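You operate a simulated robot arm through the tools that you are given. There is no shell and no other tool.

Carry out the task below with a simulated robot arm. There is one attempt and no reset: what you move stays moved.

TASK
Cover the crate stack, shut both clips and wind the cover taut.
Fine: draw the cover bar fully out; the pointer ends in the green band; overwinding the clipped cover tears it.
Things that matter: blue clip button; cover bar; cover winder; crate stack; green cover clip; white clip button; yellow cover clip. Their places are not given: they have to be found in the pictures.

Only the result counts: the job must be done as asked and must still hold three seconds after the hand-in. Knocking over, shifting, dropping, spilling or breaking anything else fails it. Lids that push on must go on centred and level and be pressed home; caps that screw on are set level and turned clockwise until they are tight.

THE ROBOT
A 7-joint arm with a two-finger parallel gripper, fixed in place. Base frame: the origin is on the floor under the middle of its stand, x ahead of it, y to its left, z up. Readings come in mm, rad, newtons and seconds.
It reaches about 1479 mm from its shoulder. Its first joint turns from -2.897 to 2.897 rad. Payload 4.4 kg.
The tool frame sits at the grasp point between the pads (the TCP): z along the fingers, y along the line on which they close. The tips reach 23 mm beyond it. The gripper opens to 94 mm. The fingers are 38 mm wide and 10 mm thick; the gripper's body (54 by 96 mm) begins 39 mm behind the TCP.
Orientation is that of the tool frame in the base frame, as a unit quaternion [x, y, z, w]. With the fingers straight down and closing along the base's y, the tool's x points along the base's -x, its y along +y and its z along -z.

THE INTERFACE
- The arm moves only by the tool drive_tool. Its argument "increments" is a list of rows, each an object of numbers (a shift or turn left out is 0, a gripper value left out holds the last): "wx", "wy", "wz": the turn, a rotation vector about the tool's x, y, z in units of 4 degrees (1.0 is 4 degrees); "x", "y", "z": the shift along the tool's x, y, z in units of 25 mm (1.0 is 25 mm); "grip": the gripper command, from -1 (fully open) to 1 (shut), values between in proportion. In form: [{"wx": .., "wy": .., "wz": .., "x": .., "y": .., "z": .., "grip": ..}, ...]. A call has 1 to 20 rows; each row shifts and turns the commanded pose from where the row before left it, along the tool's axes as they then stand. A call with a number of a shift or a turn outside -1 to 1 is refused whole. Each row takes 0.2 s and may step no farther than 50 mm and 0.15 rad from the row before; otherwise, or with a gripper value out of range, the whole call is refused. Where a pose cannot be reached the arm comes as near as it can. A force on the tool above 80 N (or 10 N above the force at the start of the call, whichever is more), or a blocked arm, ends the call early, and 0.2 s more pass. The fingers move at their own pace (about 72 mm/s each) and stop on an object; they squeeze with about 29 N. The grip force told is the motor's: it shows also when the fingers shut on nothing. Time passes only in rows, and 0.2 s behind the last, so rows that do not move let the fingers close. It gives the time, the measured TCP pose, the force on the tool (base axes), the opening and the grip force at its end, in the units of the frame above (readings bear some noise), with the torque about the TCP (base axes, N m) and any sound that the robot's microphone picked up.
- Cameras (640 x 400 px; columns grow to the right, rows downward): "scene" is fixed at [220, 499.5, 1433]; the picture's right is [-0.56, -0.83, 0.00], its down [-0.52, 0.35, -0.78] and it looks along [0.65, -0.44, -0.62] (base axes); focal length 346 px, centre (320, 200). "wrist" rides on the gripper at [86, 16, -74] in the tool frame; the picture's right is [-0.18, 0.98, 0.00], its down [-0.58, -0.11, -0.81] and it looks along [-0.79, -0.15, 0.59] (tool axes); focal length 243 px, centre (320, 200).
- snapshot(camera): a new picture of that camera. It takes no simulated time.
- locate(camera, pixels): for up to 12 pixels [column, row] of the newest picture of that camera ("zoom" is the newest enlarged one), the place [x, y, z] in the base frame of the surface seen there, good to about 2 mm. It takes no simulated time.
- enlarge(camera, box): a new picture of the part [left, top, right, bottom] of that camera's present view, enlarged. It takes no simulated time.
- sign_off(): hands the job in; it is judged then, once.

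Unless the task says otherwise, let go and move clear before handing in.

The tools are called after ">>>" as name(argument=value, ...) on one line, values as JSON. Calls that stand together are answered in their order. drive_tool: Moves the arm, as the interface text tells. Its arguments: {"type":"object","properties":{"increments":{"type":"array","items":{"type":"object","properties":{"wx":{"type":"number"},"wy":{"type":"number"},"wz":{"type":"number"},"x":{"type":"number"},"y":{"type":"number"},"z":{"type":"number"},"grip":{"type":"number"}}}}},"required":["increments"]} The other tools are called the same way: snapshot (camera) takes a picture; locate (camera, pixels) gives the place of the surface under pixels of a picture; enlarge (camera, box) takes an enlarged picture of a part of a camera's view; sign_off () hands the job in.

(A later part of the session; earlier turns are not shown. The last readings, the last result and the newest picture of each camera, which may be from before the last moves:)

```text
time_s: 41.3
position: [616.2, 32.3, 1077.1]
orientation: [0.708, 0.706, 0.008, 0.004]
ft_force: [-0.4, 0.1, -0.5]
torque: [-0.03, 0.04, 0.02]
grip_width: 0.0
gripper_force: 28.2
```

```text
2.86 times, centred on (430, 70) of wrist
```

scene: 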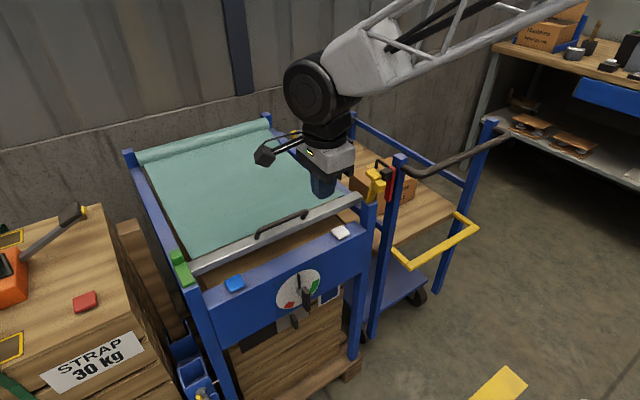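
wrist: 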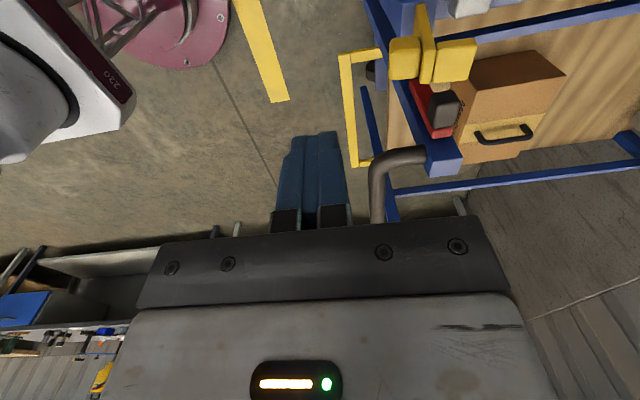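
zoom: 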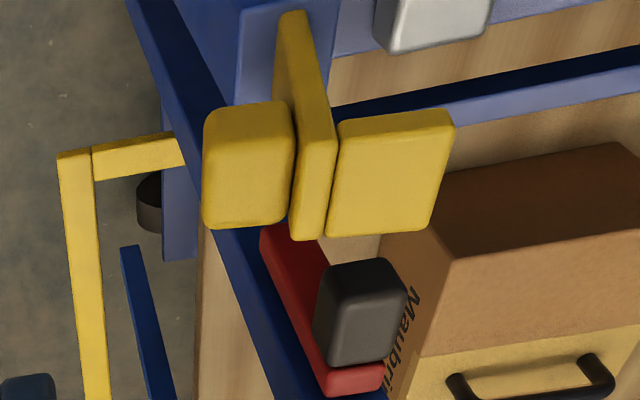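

>>> locate(camera="zoom", pixels=[[215, 165], [250, 165], [250, 115], [250, 215], [310, 150], [315, 220], [390, 170], [345, 180], [360, 320], [325, 310], [300, 60], [435, 170]])

```text
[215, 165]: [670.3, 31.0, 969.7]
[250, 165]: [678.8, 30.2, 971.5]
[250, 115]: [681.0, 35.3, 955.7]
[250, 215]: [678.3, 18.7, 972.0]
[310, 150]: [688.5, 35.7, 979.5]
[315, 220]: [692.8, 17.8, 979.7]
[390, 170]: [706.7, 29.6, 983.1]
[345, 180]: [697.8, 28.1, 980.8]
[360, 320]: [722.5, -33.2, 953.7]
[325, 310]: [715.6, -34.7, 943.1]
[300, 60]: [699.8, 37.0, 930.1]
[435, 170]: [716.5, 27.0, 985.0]
```

The yellow clip has the same geometry (tab face x≈669, centred y≈28), with the knob at y≤−30 well clear. I lower in front of it.

>>> drive_tool(increments=[{"z": 0.78, "x": -0.15}, {"z": 0.78}, {"z": 0.78}, {"z": 0.78}, {"z": 0.76}, {"y": 0.5}, {"y": 0.5}])

>>> snapshot(camera="wrist")

>>> snapshot(camera="scene")

```text
time_s: 42.9
position: [641.0, 28.5, 979.2]
orientation: [0.708, 0.706, 0.008, 0.004]
ft_force: [-0.3, -0.2, 0.9]
torque: [0.01, 0.0, 0.02]
grip_width: 0.3
gripper_force: 29.4
```

```text
taken
```

wrist: 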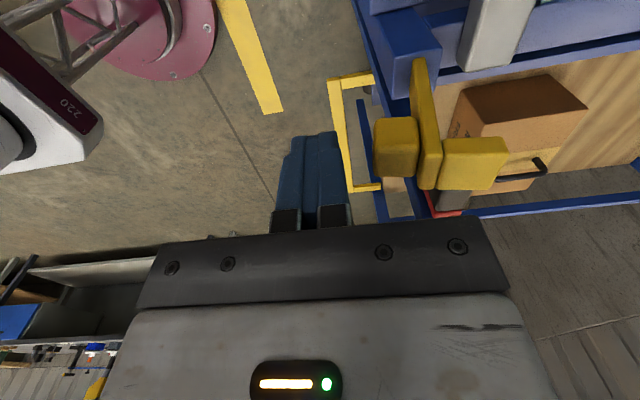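

```text
taken
```

scene: 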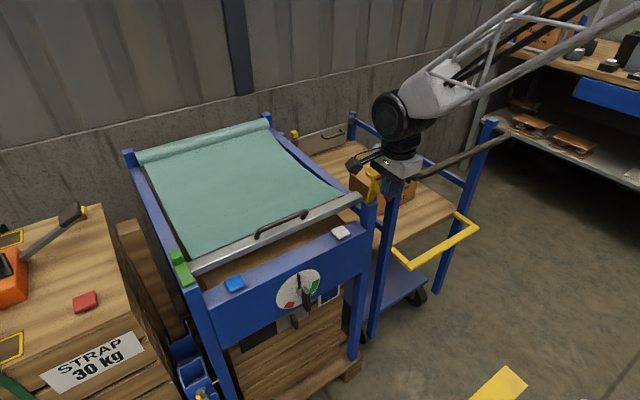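

The fingers are in front of the yellow tab (395,148). Push along the same arc to ~45°.

>>> drive_tool(increments=[{"y": 0.28}, {"y": 0.28, "z": -0.04}, {"y": 0.28, "z": -0.16}, {"y": 0.28, "z": -0.2}, {"y": 0.28, "z": -0.18}, {"y": 0.28, "z": -0.16}, {"y": 0.28, "z": -0.04}, {"y": 0.28}, {"y": 0.28, "z": 0.04}])

>>> snapshot(camera="wrist")

>>> enlarge(camera="scene", box=[330, 140, 420, 230])

```text
time_s: 44.9
position: [703.7, 29.0, 998.5]
orientation: [0.707, 0.707, 0.008, 0.003]
ft_force: [-0.7, 0.2, -0.4]
torque: [0.01, 0.03, -0.02]
grip_width: 0.2
gripper_force: 27.8
```

```text
taken
```

wrist: 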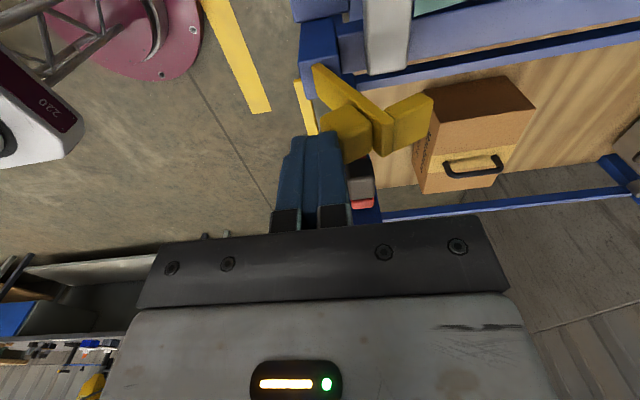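

```text
4.44 times, centred on (375, 185) of scene
```

zoom: 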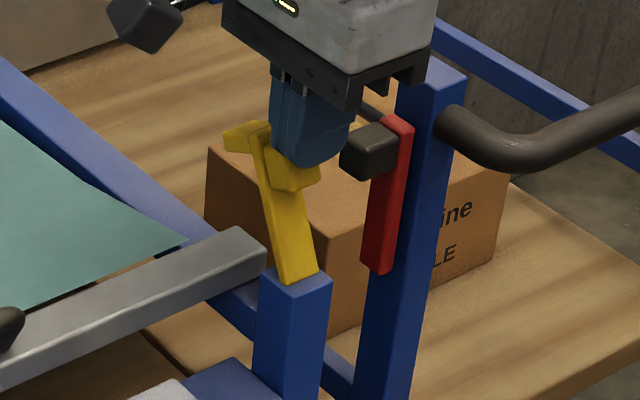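

The yellow clip turned to ~45° the same way, and the red lever/knob is untouched. Continue the arc.

>>> drive_tool(increments=[{"y": 0.38, "z": 0.12}, {"y": 0.36, "z": 0.17}, {"y": 0.34, "z": 0.24}, {"y": 0.34, "z": 0.24}, {"y": 0.2, "z": 0.13}, {"y": 0.2, "z": 0.15}, {"y": 0.15, "z": 0.18}, {"y": 0.1, "z": 0.18}])

>>> snapshot(camera="wrist")

>>> enlarge(camera="scene", box=[330, 140, 420, 230])

```text
time_s: 46.7
position: [755.8, 29.2, 963.9]
orientation: [0.708, 0.706, 0.007, 0.004]
ft_force: [-0.1, -0.5, -0.8]
torque: [0.0, -0.02, -0.02]
grip_width: 0.0
gripper_force: 28.9
```

```text
taken
```

wrist: 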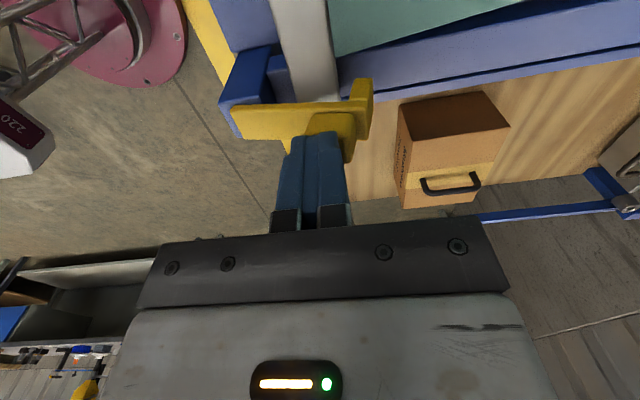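

```text
4.44 times, centred on (375, 185) of scene
```

zoom: 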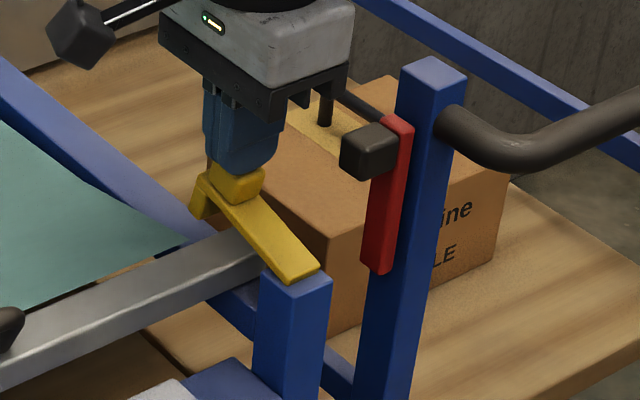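

The yellow lever is about 75–80° down. Press straight down in small steps until it seats.

>>> drive_tool(increments=[{"y": 0.12, "z": 0.12}, {"z": 0.12}, {"z": 0.12}, {"z": 0.12}, {"z": 0.12}, {"z": 0.1}, {"z": 0.1}, {"z": 0.08}])

>>> enlarge(camera="scene", box=[330, 140, 420, 230])

```text
time_s: 48.5
position: [759.6, 28.7, 946.1]
orientation: [0.707, 0.707, 0.009, 0.005]
ft_force: [-32.1, -2.8, 70.6]
torque: [-0.83, 0.93, -0.29]
grip_width: 0.0
gripper_force: 29.6
```

```text
4.44 times, centred on (375, 185) of scene
```

zoom: 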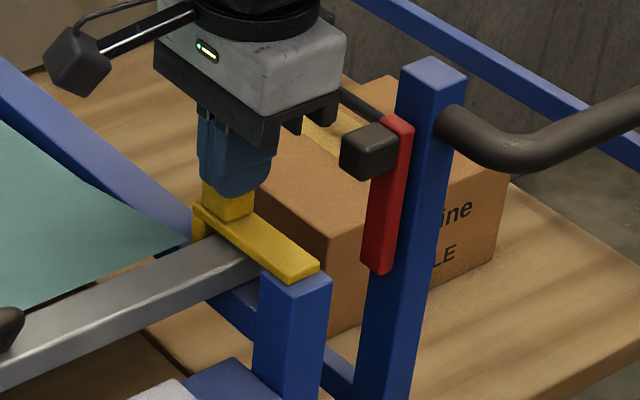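

The yellow lever is level and resists with 71 N — seated. I'll lift off and check both clips, the bar and the pointer.

>>> drive_tool(increments=[{"z": -0.3}, {"z": -0.8}, {"z": -0.9}, {"z": -0.9}, {"z": -0.9}, {"z": -0.9}, {"z": -0.9}, {"x": 0.8, "y": -0.8}, {"x": 0.8, "y": -0.8}, {"x": 0.8, "y": -0.8}, {"x": 0.8, "y": -0.8}, {"x": 0.8, "y": -0.8}])

>>> snapshot(camera="scene")

>>> enlarge(camera="scene", box=[150, 150, 410, 315])

>>> locate(camera="zoom", pixels=[[107, 350], [90, 310], [80, 270], [535, 135], [510, 118], [495, 95], [300, 222], [420, 165], [150, 285]])

```text
time_s: 51.1
position: [656.5, 130.1, 1081.7]
orientation: [0.708, 0.706, 0.008, 0.004]
ft_force: [-0.2, 0.8, 0.5]
torque: [-0.04, -0.02, 0.01]
grip_width: 0.0
gripper_force: 28.6
```

```text
taken
```

scene: 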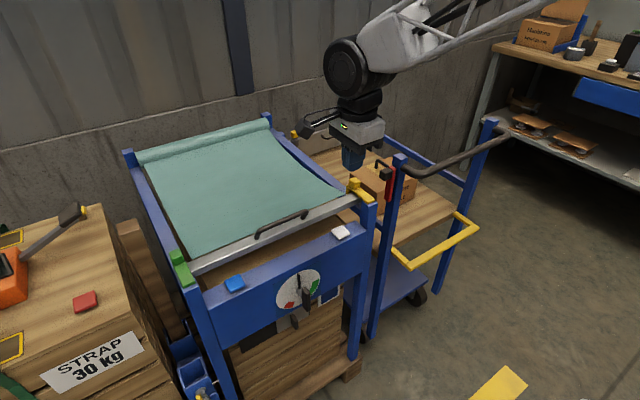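

```text
2.42 times, centred on (280, 232) of scene
```

zoom: 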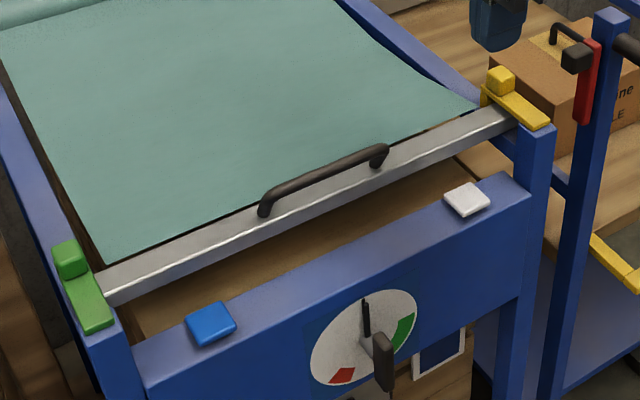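

```text
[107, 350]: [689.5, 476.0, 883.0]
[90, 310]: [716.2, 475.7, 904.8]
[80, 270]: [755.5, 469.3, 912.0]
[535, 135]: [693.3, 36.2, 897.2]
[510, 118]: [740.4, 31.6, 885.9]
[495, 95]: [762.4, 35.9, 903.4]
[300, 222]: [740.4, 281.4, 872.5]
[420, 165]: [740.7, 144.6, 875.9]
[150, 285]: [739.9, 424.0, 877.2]
```

Both clips are flat over the bar ends (z≈903) and the bar is still at x≈740; the pointer is at 12 o'clock, green band at about 3 o'clock. Next is the winder: I turn the gripper back 90° and then tilt it to point at the panel.

>>> drive_tool(increments=[{"wz": -1, "y": -0.5}, {"wz": -1}, {"wz": -1}, {"wz": -1}, {"wz": -1}, {"wz": -1}, {"wz": -1}, {"wz": -1}, {"wz": -1}, {"wz": -1}, {"wz": -1}, {"wz": -1}, {"wz": -1}, {"wz": -1}, {"wz": -1}, {"wz": -1}, {"wz": -1}, {"wz": -1}, {"wz": -1}, {"wz": -1}])

>>> drive_tool(increments=[{"wz": -1}, {"wz": -1}, {"wz": -0.5}, {"x": 0.5, "y": 0.7}, {"x": 0.5, "y": 0.7}, {"x": 0.5, "y": 0.7}, {"x": 0.5, "y": 0.7}, {"x": 0.5, "y": 0.7}, {"x": 0.5, "y": 0.7}, {"x": 0.5, "y": 0.6}])

```text
time_s: 55.3
position: [644.1, 128.0, 1080.6]
orientation: [0.086, 0.996, 0.004, 0.007]
ft_force: [1.1, 1.0, 0.2]
torque: [-0.02, -0.01, 0.01]
grip_width: 0.0
gripper_force: 28.9
```

```text
time_s: 57.5
position: [557.8, 247.3, 1081.3]
orientation: [0.002, 1.0, 0.003, 0.008]
ft_force: [0.7, -0.5, 0.4]
torque: [0.01, 0.02, -0.03]
grip_width: 0.0
gripper_force: 28.8
```

Now tilt the tool about its y axis so the fingers swing toward +x (10 rows first, then check).

>>> drive_tool(increments=[{"wy": -1, "grip": 0}, {"wy": -1}, {"wy": -1}, {"wy": -1}, {"wy": -1}, {"wy": -1}, {"wy": -1}, {"wy": -1}, {"wy": -1}, {"wy": -1}])

>>> snapshot(camera="scene")

```text
time_s: 59.7
position: [557.1, 248.4, 1080.1]
orientation: [0.002, 0.937, 0.002, 0.351]
ft_force: [0.4, -0.3, -0.4]
torque: [0.01, 0.02, -0.01]
grip_width: 47.1
gripper_force: 0.2
```

```text
taken
```

scene: 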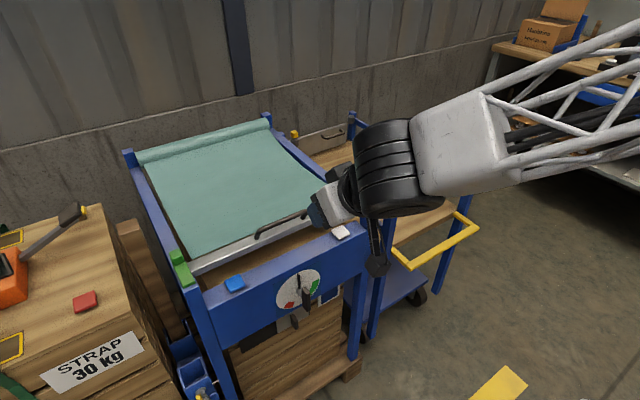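

Tilting works fine. Continue with the remaining ~49°.

>>> drive_tool(increments=[{"wy": -1}, {"wy": -1}, {"wy": -1}, {"wy": -1}, {"wy": -1}, {"wy": -1}, {"wy": -1}, {"wy": -1}, {"wy": -1}, {"wy": -1}, {"wy": -1}, {"wy": -1}, {"wy": -0.3}])

>>> snapshot(camera="scene")

>>> snapshot(camera="wrist")

```text
time_s: 62.5
position: [557.5, 249.2, 1079.7]
orientation: [0.002, 0.706, 0.002, 0.708]
ft_force: [-0.7, -0.1, -0.9]
torque: [-0.01, -0.01, 0.0]
grip_width: 47.0
gripper_force: 0.1
```

```text
taken
```

scene: 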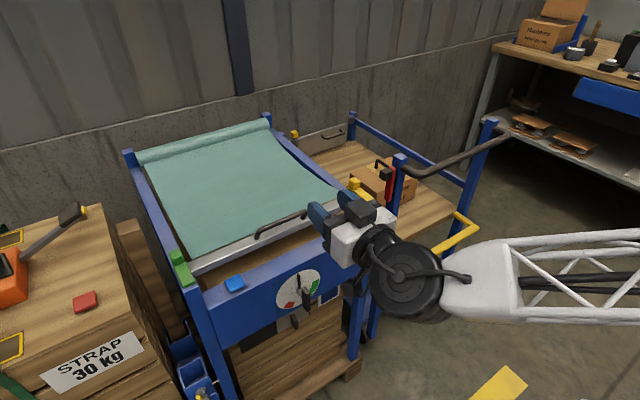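

```text
taken
```

wrist: 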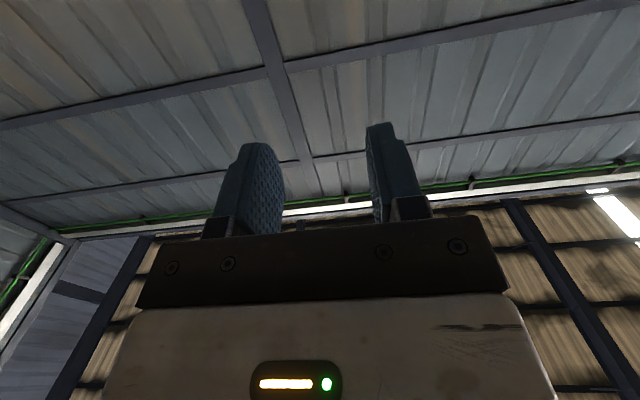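

The tool now points level along +x. Lower it (tool +x is down) to the knob's height z≈748 while staying ~60 mm in front.

>>> drive_tool(increments=[{"x": 0.95}, {"x": 0.95}, {"x": 0.95}, {"x": 0.95}, {"x": 0.95}, {"x": 0.95}, {"x": 0.95}, {"x": 0.95}, {"x": 0.95}, {"x": 0.95}])

>>> snapshot(camera="scene")

```text
time_s: 64.7
position: [557.4, 251.9, 841.5]
orientation: [0.003, 0.706, 0.002, 0.708]
ft_force: [0.3, 0.0, -0.5]
torque: [-0.01, 0.0, -0.02]
grip_width: 47.0
gripper_force: 0.1
```

```text
taken
```

scene: 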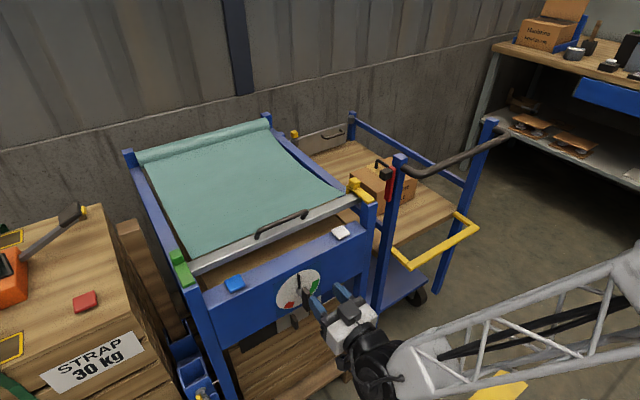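

Continue down about 94 mm more, and then re-measure the knob.

>>> drive_tool(increments=[{"x": 0.95}, {"x": 0.95}, {"x": 0.95}, {"x": 0.9}])

>>> snapshot(camera="scene")

>>> snapshot(camera="wrist")

>>> enlarge(camera="scene", box=[260, 255, 360, 335])

```text
time_s: 65.7
position: [558.4, 253.2, 748.4]
orientation: [0.004, 0.706, 0.002, 0.708]
ft_force: [0.0, -0.4, -0.9]
torque: [0.0, 0.0, 0.02]
grip_width: 47.0
gripper_force: 0.0
```

```text
taken
```

scene: 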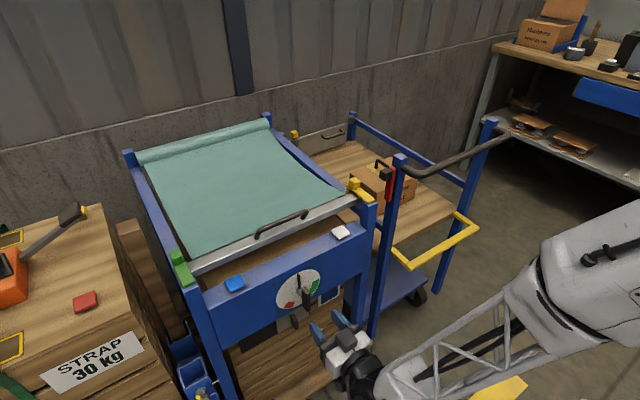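

```text
taken
```

wrist: 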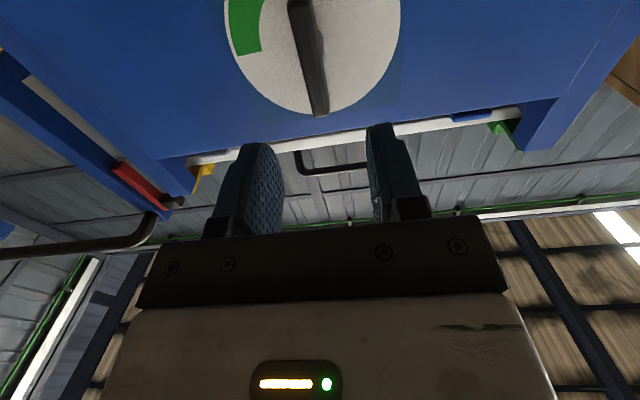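

```text
5.00 times, centred on (310, 295) of scene
```

zoom: 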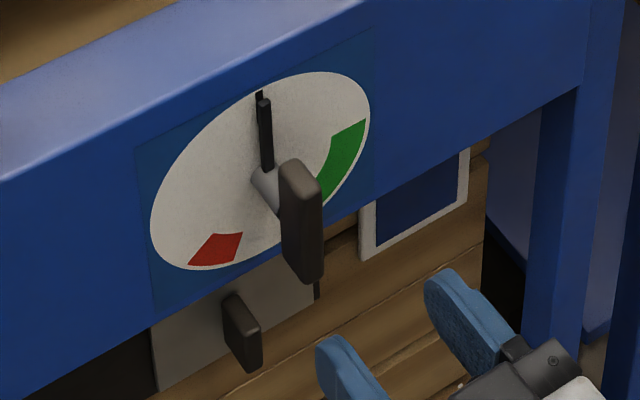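

>>> locate(camera="zoom", pixels=[[285, 175], [288, 265], [307, 180], [310, 270], [290, 163], [316, 225], [285, 220], [265, 180], [320, 190], [297, 220]])

>>> locate(camera="wrist", pixels=[[300, 30], [316, 80], [308, 60], [320, 112], [303, 60], [318, 60], [240, 30], [290, 90], [350, 90]])

```text
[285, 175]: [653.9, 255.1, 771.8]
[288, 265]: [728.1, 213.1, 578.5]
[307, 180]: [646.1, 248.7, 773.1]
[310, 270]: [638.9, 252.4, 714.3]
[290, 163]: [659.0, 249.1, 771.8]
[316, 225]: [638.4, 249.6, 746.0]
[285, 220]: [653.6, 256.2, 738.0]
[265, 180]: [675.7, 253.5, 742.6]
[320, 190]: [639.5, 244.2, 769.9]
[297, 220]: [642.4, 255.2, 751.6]
```

```text
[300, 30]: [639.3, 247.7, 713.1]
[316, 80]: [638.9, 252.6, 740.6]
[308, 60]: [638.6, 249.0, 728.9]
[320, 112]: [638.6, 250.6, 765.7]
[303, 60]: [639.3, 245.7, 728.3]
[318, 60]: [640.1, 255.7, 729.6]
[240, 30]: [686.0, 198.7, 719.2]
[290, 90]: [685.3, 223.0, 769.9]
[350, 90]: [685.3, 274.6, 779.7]
```

The paddle is centred at about (650, 250.3, 742.5), 11 mm thick, vertical. I move forward so that the fingers straddle it with tips at x≈666 (dial face at 685).

>>> drive_tool(increments=[{"x": 0.24, "y": -0.116, "z": 0.3}, {"z": 0.6}, {"z": 0.6}, {"z": 0.6}, {"z": 0.5}, {"z": 0.4}, {"z": 0.36}])

>>> snapshot(camera="wrist")

>>> enlarge(camera="scene", box=[260, 255, 360, 335])

```text
time_s: 67.3
position: [641.4, 247.6, 743.0]
orientation: [0.003, 0.707, 0.001, 0.708]
ft_force: [-0.3, -0.1, 0.2]
torque: [-0.01, 0.0, 0.02]
grip_width: 46.9
gripper_force: 0.1
```

```text
taken
```

wrist: 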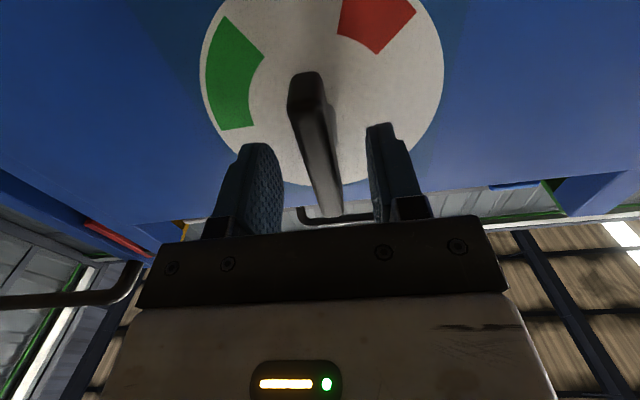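

```text
5.00 times, centred on (310, 295) of scene
```

zoom: 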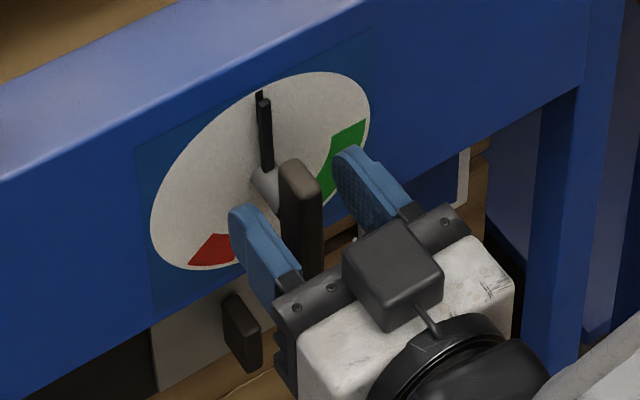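

The fingers straddle the paddle. Centre by 2.5 mm in y and close.

>>> drive_tool(increments=[{"y": 0.11}, {"grip": 1}, {}, {}])

>>> enlarge(camera="scene", box=[260, 255, 360, 335])

```text
time_s: 68.3
position: [642.6, 249.7, 743.0]
orientation: [0.002, 0.707, 0.001, 0.708]
ft_force: [0.7, -13.3, 2.9]
torque: [-0.08, -0.32, -0.28]
grip_width: 15.6
gripper_force: 44.9
```

```text
5.00 times, centred on (310, 295) of scene
```

zoom: 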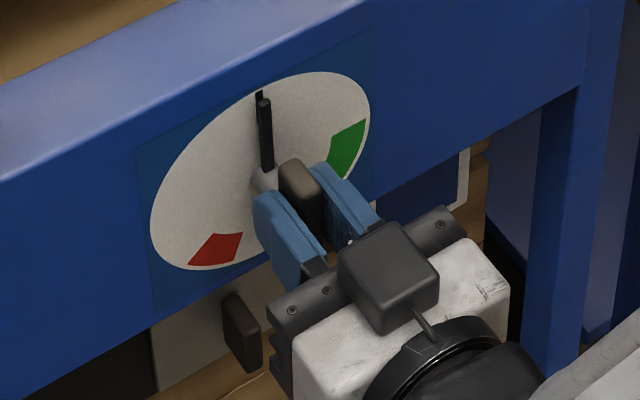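

Gripped. Turn clockwise (+wz) by 8° and check pointer and torque.

>>> drive_tool(increments=[{"wz": 0.5}, {"wz": 0.5}, {"wz": 0.5}, {"wz": 0.5}])

>>> enlarge(camera="scene", box=[260, 255, 360, 335])

```text
time_s: 69.1
position: [641.8, 249.9, 743.3]
orientation: [0.038, 0.708, 0.03, 0.704]
ft_force: [18.0, -19.6, -5.8]
torque: [-0.17, -0.09, -0.34]
grip_width: 15.7
gripper_force: 44.6
out of reach, approached as far as the arm can: row 3
stopped in row 4: the force on the tool passed its limit at 90 N (the readings are from after the stop); the commanded pose is now the measured one
```

```text
5.00 times, centred on (310, 295) of scene
```

zoom: 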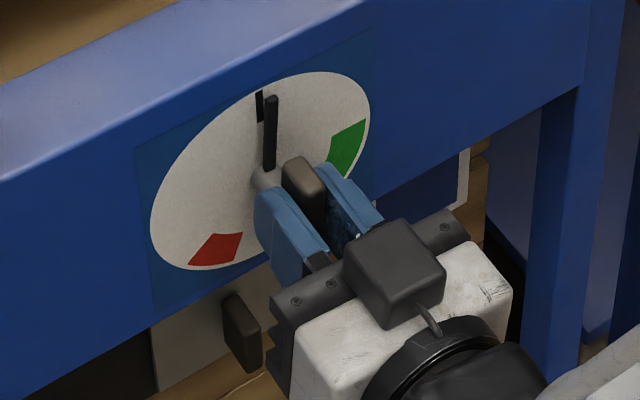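

The pointer turned with the paddle (now a few degrees right of the tick), but the arm reached a joint limit turning this way. I'll release, back off, and turn the gripper 180° the other way to regrip with room to turn clockwise.

>>> drive_tool(increments=[{"grip": 0}, {}, {"z": -0.6}, {"z": -0.8}, {"z": -0.8}, {"z": -0.8}, {"z": -0.5}])

>>> enlarge(camera="scene", box=[260, 255, 360, 335])

```text
time_s: 70.7
position: [554.1, 250.6, 745.1]
orientation: [0.037, 0.708, 0.027, 0.704]
ft_force: [0.0, -0.4, -0.4]
torque: [0.05, -0.02, 0.02]
grip_width: 46.9
gripper_force: 0.2
```

```text
5.00 times, centred on (310, 295) of scene
```

zoom: 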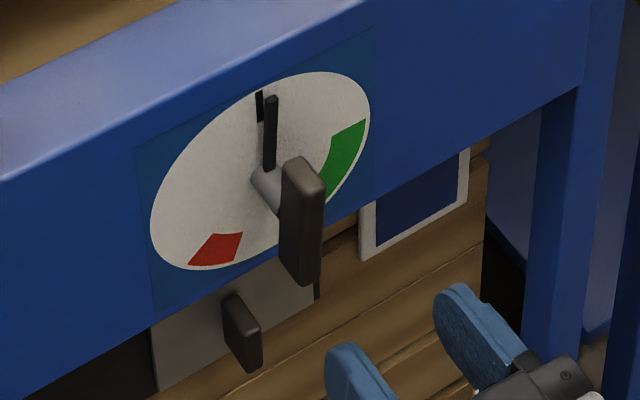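

The winder holds its position. Now rotate the gripper −180° in steps (first 80°), checking reach.

>>> drive_tool(increments=[{"wz": -1}, {"wz": -1}, {"wz": -1}, {"wz": -1}, {"wz": -1}, {"wz": -1}, {"wz": -1}, {"wz": -1}, {"wz": -1}, {"wz": -1}, {"wz": -1}, {"wz": -1}, {"wz": -1}, {"wz": -1}, {"wz": -1}, {"wz": -1}, {"wz": -1}, {"wz": -1}, {"wz": -1}, {"wz": -1}])

>>> snapshot(camera="scene")

```text
time_s: 74.9
position: [554.9, 251.2, 743.8]
orientation: [-0.426, 0.566, -0.431, 0.559]
ft_force: [-0.3, 0.0, -0.5]
torque: [0.01, 0.01, 0.01]
grip_width: 47.2
gripper_force: 0.1
```

```text
taken
```

scene: 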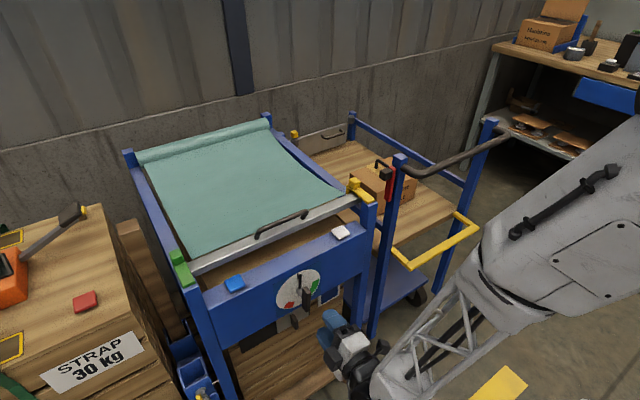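

Reachable. Continue the remaining −100°.

>>> drive_tool(increments=[{"wz": -1}, {"wz": -1}, {"wz": -1}, {"wz": -1}, {"wz": -1}, {"wz": -1}, {"wz": -1}, {"wz": -1}, {"wz": -1}, {"wz": -1}, {"wz": -1}, {"wz": -1}, {"wz": -1}, {"wz": -1}, {"wz": -1}, {"wz": -1}, {"wz": -1}, {"wz": -1}, {"wz": -1}, {"wz": -1}])

>>> drive_tool(increments=[{"wz": -1}, {"wz": -1}, {"wz": -1}, {"wz": -1}, {"wz": -1}])

>>> snapshot(camera="wrist")

>>> snapshot(camera="scene")

```text
time_s: 79.1
position: [554.5, 251.9, 744.5]
orientation: [0.691, -0.159, 0.689, -0.152]
ft_force: [-0.4, -0.5, -0.2]
torque: [0.01, -0.02, -0.04]
grip_width: 47.1
gripper_force: 0.0
```

```text
time_s: 80.3
position: [555.6, 251.3, 743.8]
orientation: [0.708, -0.038, 0.705, -0.03]
ft_force: [0.6, 0.8, 1.2]
torque: [0.04, -0.05, -0.04]
grip_width: 47.0
gripper_force: 0.1
```

```text
taken
```

wrist: 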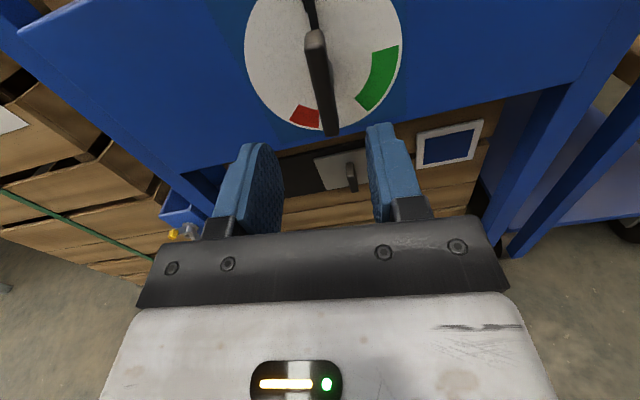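

```text
taken
```

scene: 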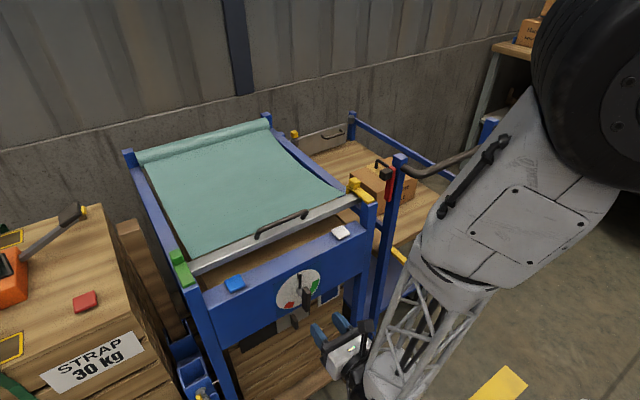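

The gripper is now flipped with the wrist camera above. The arm's forearm swung in front of the cart in the picture, so I check how far it is from the cart handle.

>>> locate(camera="scene", pixels=[[440, 205], [490, 150], [500, 210], [560, 120], [400, 330], [420, 280], [620, 150], [460, 240], [530, 60], [480, 280]])

>>> locate(camera="wrist", pixels=[[316, 40], [325, 90], [333, 130], [316, 90], [330, 85], [305, 10], [322, 35], [300, 115], [385, 60], [370, 100]])

```text
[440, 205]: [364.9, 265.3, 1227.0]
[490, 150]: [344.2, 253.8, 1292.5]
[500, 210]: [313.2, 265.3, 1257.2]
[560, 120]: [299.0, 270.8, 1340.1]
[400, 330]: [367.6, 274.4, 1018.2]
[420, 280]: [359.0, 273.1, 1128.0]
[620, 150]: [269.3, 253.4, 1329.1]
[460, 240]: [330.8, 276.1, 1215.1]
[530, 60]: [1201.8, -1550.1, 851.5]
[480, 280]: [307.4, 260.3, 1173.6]
```

```text
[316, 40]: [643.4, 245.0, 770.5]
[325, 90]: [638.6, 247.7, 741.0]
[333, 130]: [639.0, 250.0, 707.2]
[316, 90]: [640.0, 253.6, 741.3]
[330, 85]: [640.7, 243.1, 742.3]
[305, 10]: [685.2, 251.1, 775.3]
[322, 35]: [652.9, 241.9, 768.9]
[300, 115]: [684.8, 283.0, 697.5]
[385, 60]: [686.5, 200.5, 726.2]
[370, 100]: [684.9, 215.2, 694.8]
```

The arm is well clear of the cart. The paddle centre is about (y 249, z 741), tilted ~5° like the gripper. Move in and close.

>>> drive_tool(increments=[{"x": -0.09, "y": 0.08, "z": 0.4}, {"z": 0.6}, {"z": 0.6}, {"z": 0.6}, {"z": 0.5}, {"z": 0.4}, {"z": 0.38}])

>>> snapshot(camera="wrist")

```text
time_s: 81.9
position: [640.1, 248.7, 739.3]
orientation: [0.708, -0.038, 0.705, -0.029]
ft_force: [-0.2, -0.8, 0.6]
torque: [0.0, 0.03, 0.03]
grip_width: 46.9
gripper_force: 0.1
```

```text
taken
```

wrist: 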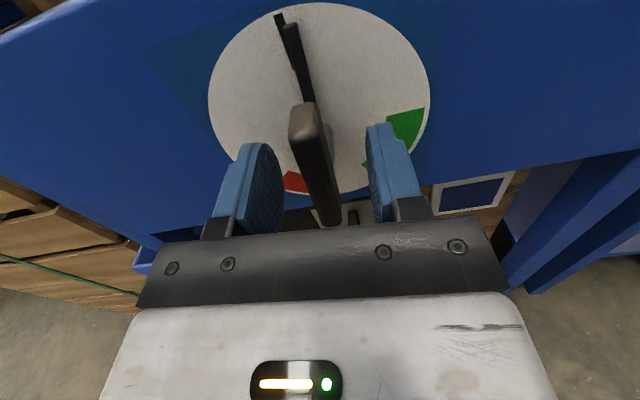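

The paddle is between the fingers and the pointer is visible at (295,55) with the tick at (279,18). Close the gripper.

>>> drive_tool(increments=[{"x": 0.07, "z": 0.1}, {"grip": 1}, {}, {}])

>>> snapshot(camera="wrist")

```text
time_s: 82.9
position: [642.7, 249.6, 742.7]
orientation: [0.708, -0.037, 0.705, -0.03]
ft_force: [0.7, 28.9, -4.1]
torque: [0.2, 0.25, 0.64]
grip_width: 15.9
gripper_force: 45.1
```

```text
taken
```

wrist: 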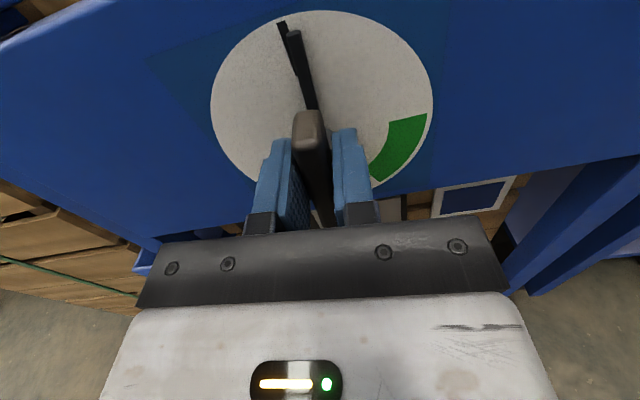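

Gripped. I'll measure the green band's angular range on the dial from this view.

>>> enlarge(camera="wrist", box=[200, 0, 450, 200])

```text
2.00 times, centred on (325, 100) of wrist
```

zoom: 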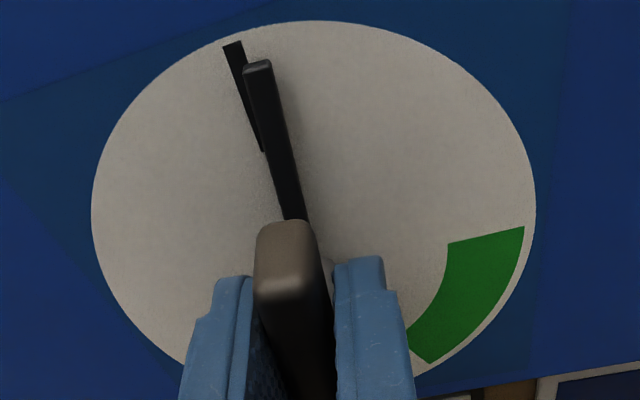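

>>> locate(camera="zoom", pixels=[[522, 230], [452, 245], [430, 360], [408, 335], [235, 47], [256, 70], [285, 190], [262, 145], [105, 210], [530, 200], [320, 22], [160, 340]])

```text
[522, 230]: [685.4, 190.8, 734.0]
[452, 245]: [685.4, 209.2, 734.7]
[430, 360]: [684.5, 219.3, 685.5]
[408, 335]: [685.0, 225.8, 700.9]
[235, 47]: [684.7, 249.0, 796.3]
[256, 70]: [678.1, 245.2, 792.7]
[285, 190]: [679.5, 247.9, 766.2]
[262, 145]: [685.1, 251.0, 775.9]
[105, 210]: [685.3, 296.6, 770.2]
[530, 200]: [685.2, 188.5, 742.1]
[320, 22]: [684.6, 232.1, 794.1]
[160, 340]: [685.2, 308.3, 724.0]
```

The dial centre is about (y 249.5, z 742), radius 61; the green band spans about 99° to 151° clockwise from the top, and the pointer is at ~5°. Target ~125°. Turn clockwise 20° first.

>>> drive_tool(increments=[{"y": -0.036}, {"wz": 0.7}, {"wz": 0.7}, {"wz": 0.7}, {"wz": 0.7}, {"wz": 0.7}, {"wz": 0.7}, {"wz": 0.7}])

>>> snapshot(camera="wrist")

>>> enlarge(camera="scene", box=[260, 255, 360, 335])

```text
time_s: 84.7
position: [643.3, 248.1, 741.2]
orientation: [0.692, -0.158, 0.689, -0.149]
ft_force: [4.6, -54.0, 5.8]
torque: [-0.45, -0.25, -0.92]
grip_width: 16.0
gripper_force: 45.3
```

```text
taken
```

wrist: 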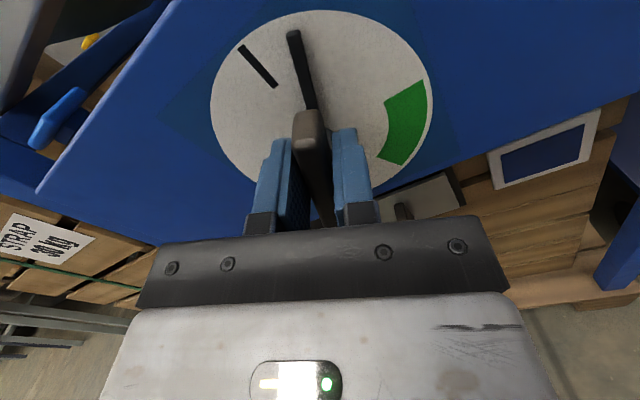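

```text
5.00 times, centred on (310, 295) of scene
```

zoom: 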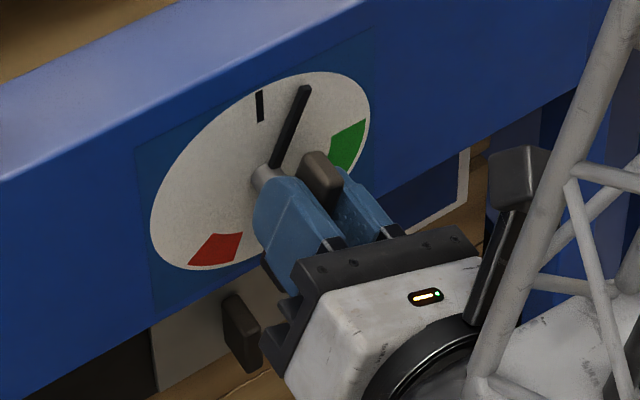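

The pointer follows, now ~25°, torque small, but a 54 N side load shows I'm ~1.5 mm off centre; I correct toward −y and turn another 20°.

>>> drive_tool(increments=[{"x": 0.025, "y": 0.054}, {"wz": 0.7}, {"wz": 0.7}, {"wz": 0.7}, {"wz": 0.7}, {"wz": 0.7}, {"wz": 0.7}, {"wz": 0.7}])

>>> snapshot(camera="wrist")

>>> enlarge(camera="scene", box=[260, 255, 360, 335])

```text
time_s: 86.5
position: [642.7, 246.4, 739.9]
orientation: [0.658, -0.268, 0.655, -0.256]
ft_force: [8.7, -14.9, -1.1]
torque: [-0.06, -0.16, -0.36]
grip_width: 15.9
gripper_force: 45.2
stopped in row 8: the force on the tool passed its limit at 89 N (the readings are from after the stop); the commanded pose is now the measured one
```

```text
taken
```

wrist: 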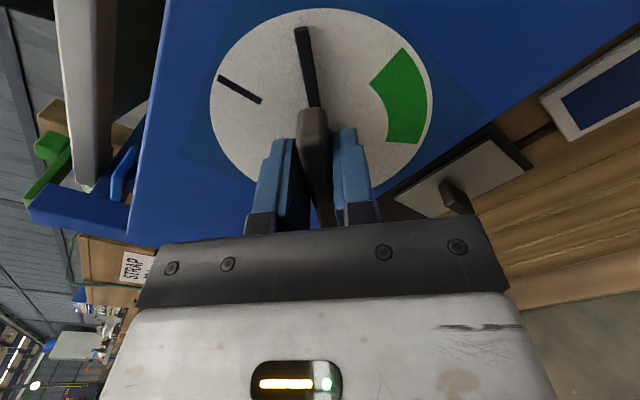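

```text
5.00 times, centred on (310, 295) of scene
```

zoom: 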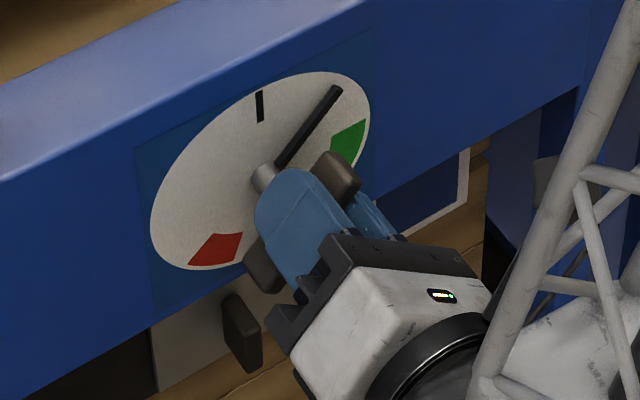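

The pointer is at ~44°, but the off-centre grip makes side load. I'll determine the shaft centre better by measuring the pointer line and paddle now.

>>> enlarge(camera="wrist", box=[200, 0, 440, 150])

>>> locate(camera="wrist", pixels=[[303, 35], [307, 60], [311, 85], [314, 102], [260, 100], [222, 80], [403, 52], [386, 141], [427, 120], [374, 84]])

```text
2.67 times, centred on (320, 75) of wrist
```

zoom: 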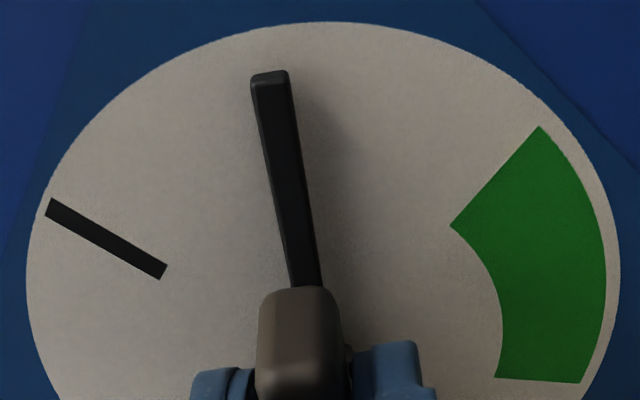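

```text
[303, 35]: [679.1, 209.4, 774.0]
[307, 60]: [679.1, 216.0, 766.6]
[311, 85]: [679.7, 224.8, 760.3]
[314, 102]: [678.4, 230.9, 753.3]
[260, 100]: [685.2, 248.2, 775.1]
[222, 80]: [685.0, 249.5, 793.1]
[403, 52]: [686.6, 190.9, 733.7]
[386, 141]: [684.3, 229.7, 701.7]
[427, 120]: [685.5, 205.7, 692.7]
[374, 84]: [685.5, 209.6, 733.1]
```

Fitting the pointer line gives the shaft centre at about (y 250, z 735.5), so the grip sits ~5 mm up the paddle; the green band is then ~92°–148° (middle 120°) and the pointer ~45°. I'll turn about the true centre by adding a small tool-y shift per row.

>>> drive_tool(increments=[{"wz": 0.7, "y": 0.0104}, {"wz": 0.7, "y": 0.0104}, {"wz": 0.7, "y": 0.0104}, {"wz": 0.7, "y": 0.0104}, {"wz": 0.7, "y": 0.0104}, {"wz": 0.7, "y": 0.0104}, {"wz": 0.7, "y": 0.0104}])

>>> snapshot(camera="wrist")

>>> enlarge(camera="scene", box=[260, 255, 360, 335])

```text
time_s: 88.1
position: [641.9, 244.1, 738.8]
orientation: [0.604, -0.375, 0.601, -0.365]
ft_force: [9.7, -5.6, -12.5]
torque: [-0.09, 0.43, 0.48]
grip_width: 15.7
gripper_force: 44.9
```

```text
taken
```

wrist: 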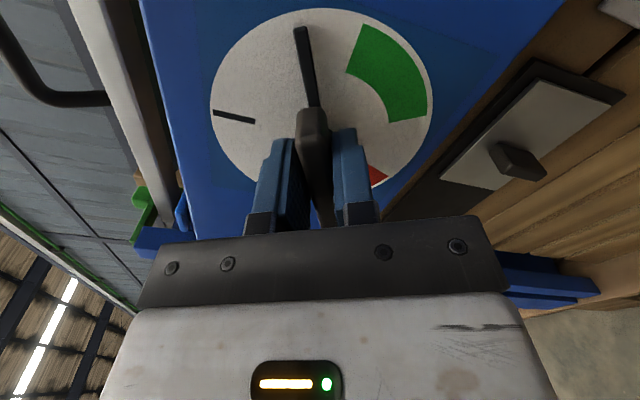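

```text
5.00 times, centred on (310, 295) of scene
```

zoom: 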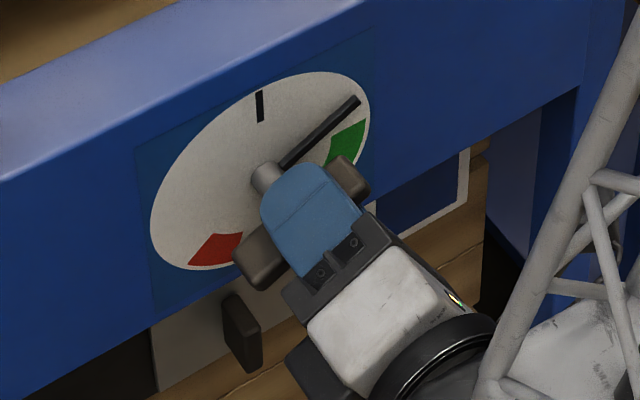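

Low forces; the pointer is at about 64°. Continue another ~20°.

>>> drive_tool(increments=[{"wz": 0.7, "y": 0.0104}, {"wz": 0.7, "y": 0.0104}, {"wz": 0.7, "y": 0.0104}, {"wz": 0.7, "y": 0.0104}, {"wz": 0.7, "y": 0.0104}, {"wz": 0.7, "y": 0.0104}, {"wz": 0.7, "y": 0.0104}])

>>> snapshot(camera="wrist")

>>> snapshot(camera="scene")

```text
time_s: 89.7
position: [642.1, 244.5, 736.5]
orientation: [0.53, -0.473, 0.532, -0.461]
ft_force: [-8.0, -10.7, -9.7]
torque: [-0.04, 0.16, 0.16]
grip_width: 16.0
gripper_force: 44.9
```

```text
taken
```

wrist: 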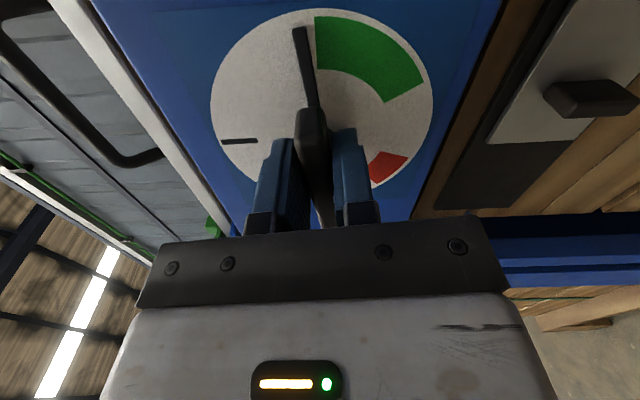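

```text
taken
```

scene: 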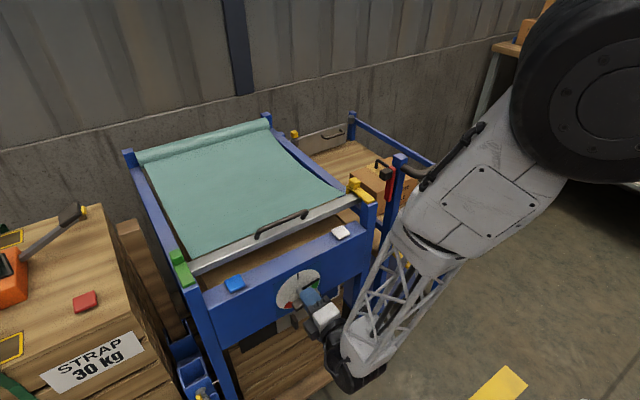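

The pointer is at ~84°, just short of the green band. Continue ~20° more.

>>> drive_tool(increments=[{"wz": 0.7, "y": 0.0104}, {"wz": 0.7, "y": 0.0104}, {"wz": 0.7, "y": 0.0104}, {"wz": 0.7, "y": 0.0104}, {"wz": 0.7, "y": 0.0104}, {"wz": 0.7, "y": 0.0104}, {"wz": 0.7, "y": 0.0104}])

>>> snapshot(camera="wrist")

>>> snapshot(camera="scene")

```text
time_s: 91.3
position: [643.2, 243.8, 734.3]
orientation: [-0.443, 0.557, -0.444, 0.544]
ft_force: [-12.2, -8.4, -15.8]
torque: [-0.13, 0.3, -0.12]
grip_width: 15.9
gripper_force: 44.6
```

```text
taken
```

wrist: 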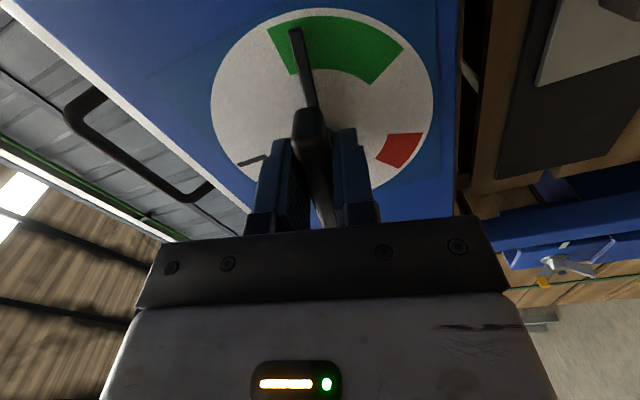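

```text
taken
```

scene: 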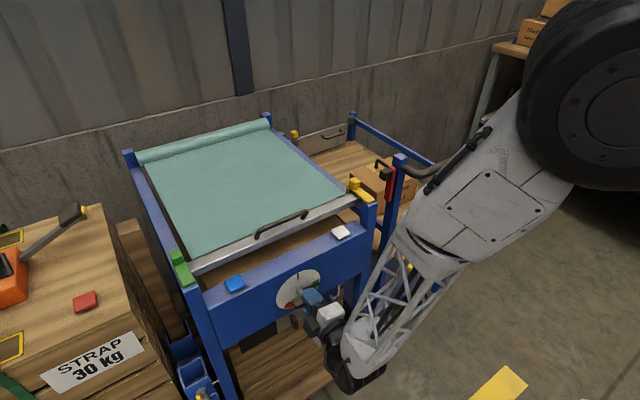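

The pointer has just entered the green band and the cover looks straighter. Another ~14° puts it at the middle of the band.

>>> drive_tool(increments=[{"wz": 0.7, "y": 0.0104}, {"wz": 0.7, "y": 0.0104}, {"wz": 0.7, "y": 0.0104}, {"wz": 0.7, "y": 0.0104}, {"wz": 0.7, "y": 0.0104}])

>>> snapshot(camera="wrist")

>>> enlarge(camera="wrist", box=[200, 0, 440, 150])

```text
time_s: 92.5
position: [642.6, 243.7, 732.8]
orientation: [-0.371, 0.606, -0.375, 0.595]
ft_force: [18.1, -3.1, -42.8]
torque: [-0.25, 0.78, -0.05]
grip_width: 15.7
gripper_force: 45.2
```

```text
taken
```

wrist: 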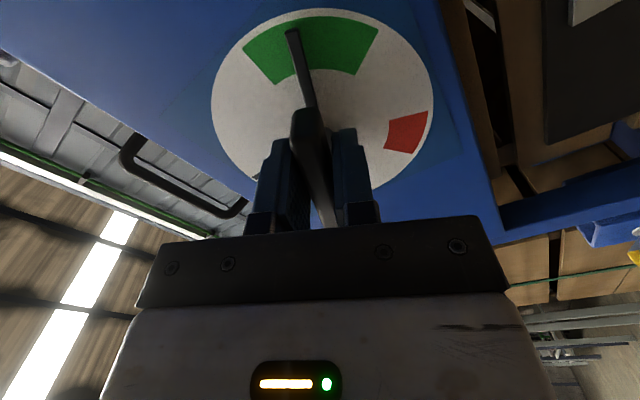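

```text
2.67 times, centred on (320, 75) of wrist
```

zoom: 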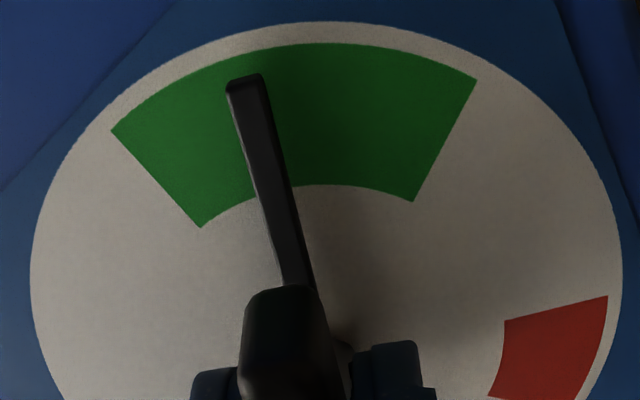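

The pointer is inside the green band, about 37% of the way. I add ~5° to bring it near the middle.

>>> drive_tool(increments=[{"wz": 0.6, "y": 0.009}, {"wz": 0.6, "y": 0.009}, {}])

>>> enlarge(camera="wrist", box=[200, 0, 440, 150])

>>> snapshot(camera="scene")

```text
time_s: 93.3
position: [642.4, 245.4, 732.9]
orientation: [-0.346, 0.621, -0.35, 0.61]
ft_force: [27.5, -0.5, -48.1]
torque: [-0.29, 1.01, -0.42]
grip_width: 15.9
gripper_force: 44.6
```

```text
2.67 times, centred on (320, 75) of wrist
```

zoom: 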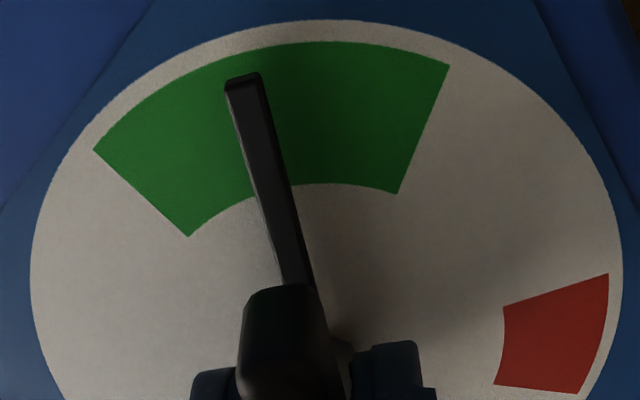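

```text
taken
```

scene: 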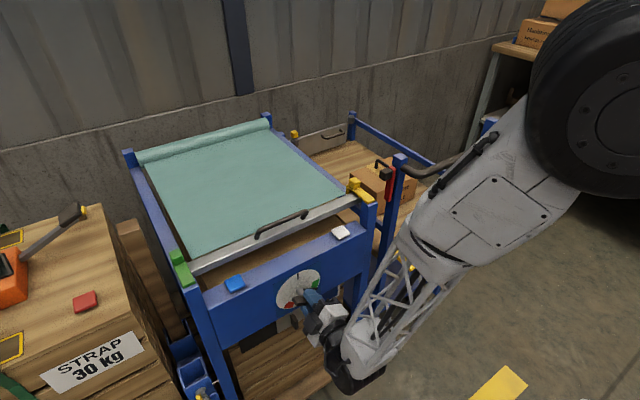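

The pointer is near the middle of the green band. Before opening I relieve the side load (tool pushing up ~48 N) with a ~1.4 mm shift down.

>>> drive_tool(increments=[{"x": 0.028, "y": 0.048, "z": 0.02}, {}])

```text
time_s: 93.9
position: [641.5, 244.7, 731.7]
orientation: [-0.345, 0.62, -0.35, 0.611]
ft_force: [-27.2, -6.3, 4.1]
torque: [0.05, -0.04, -0.27]
grip_width: 15.8
gripper_force: 45.0
```

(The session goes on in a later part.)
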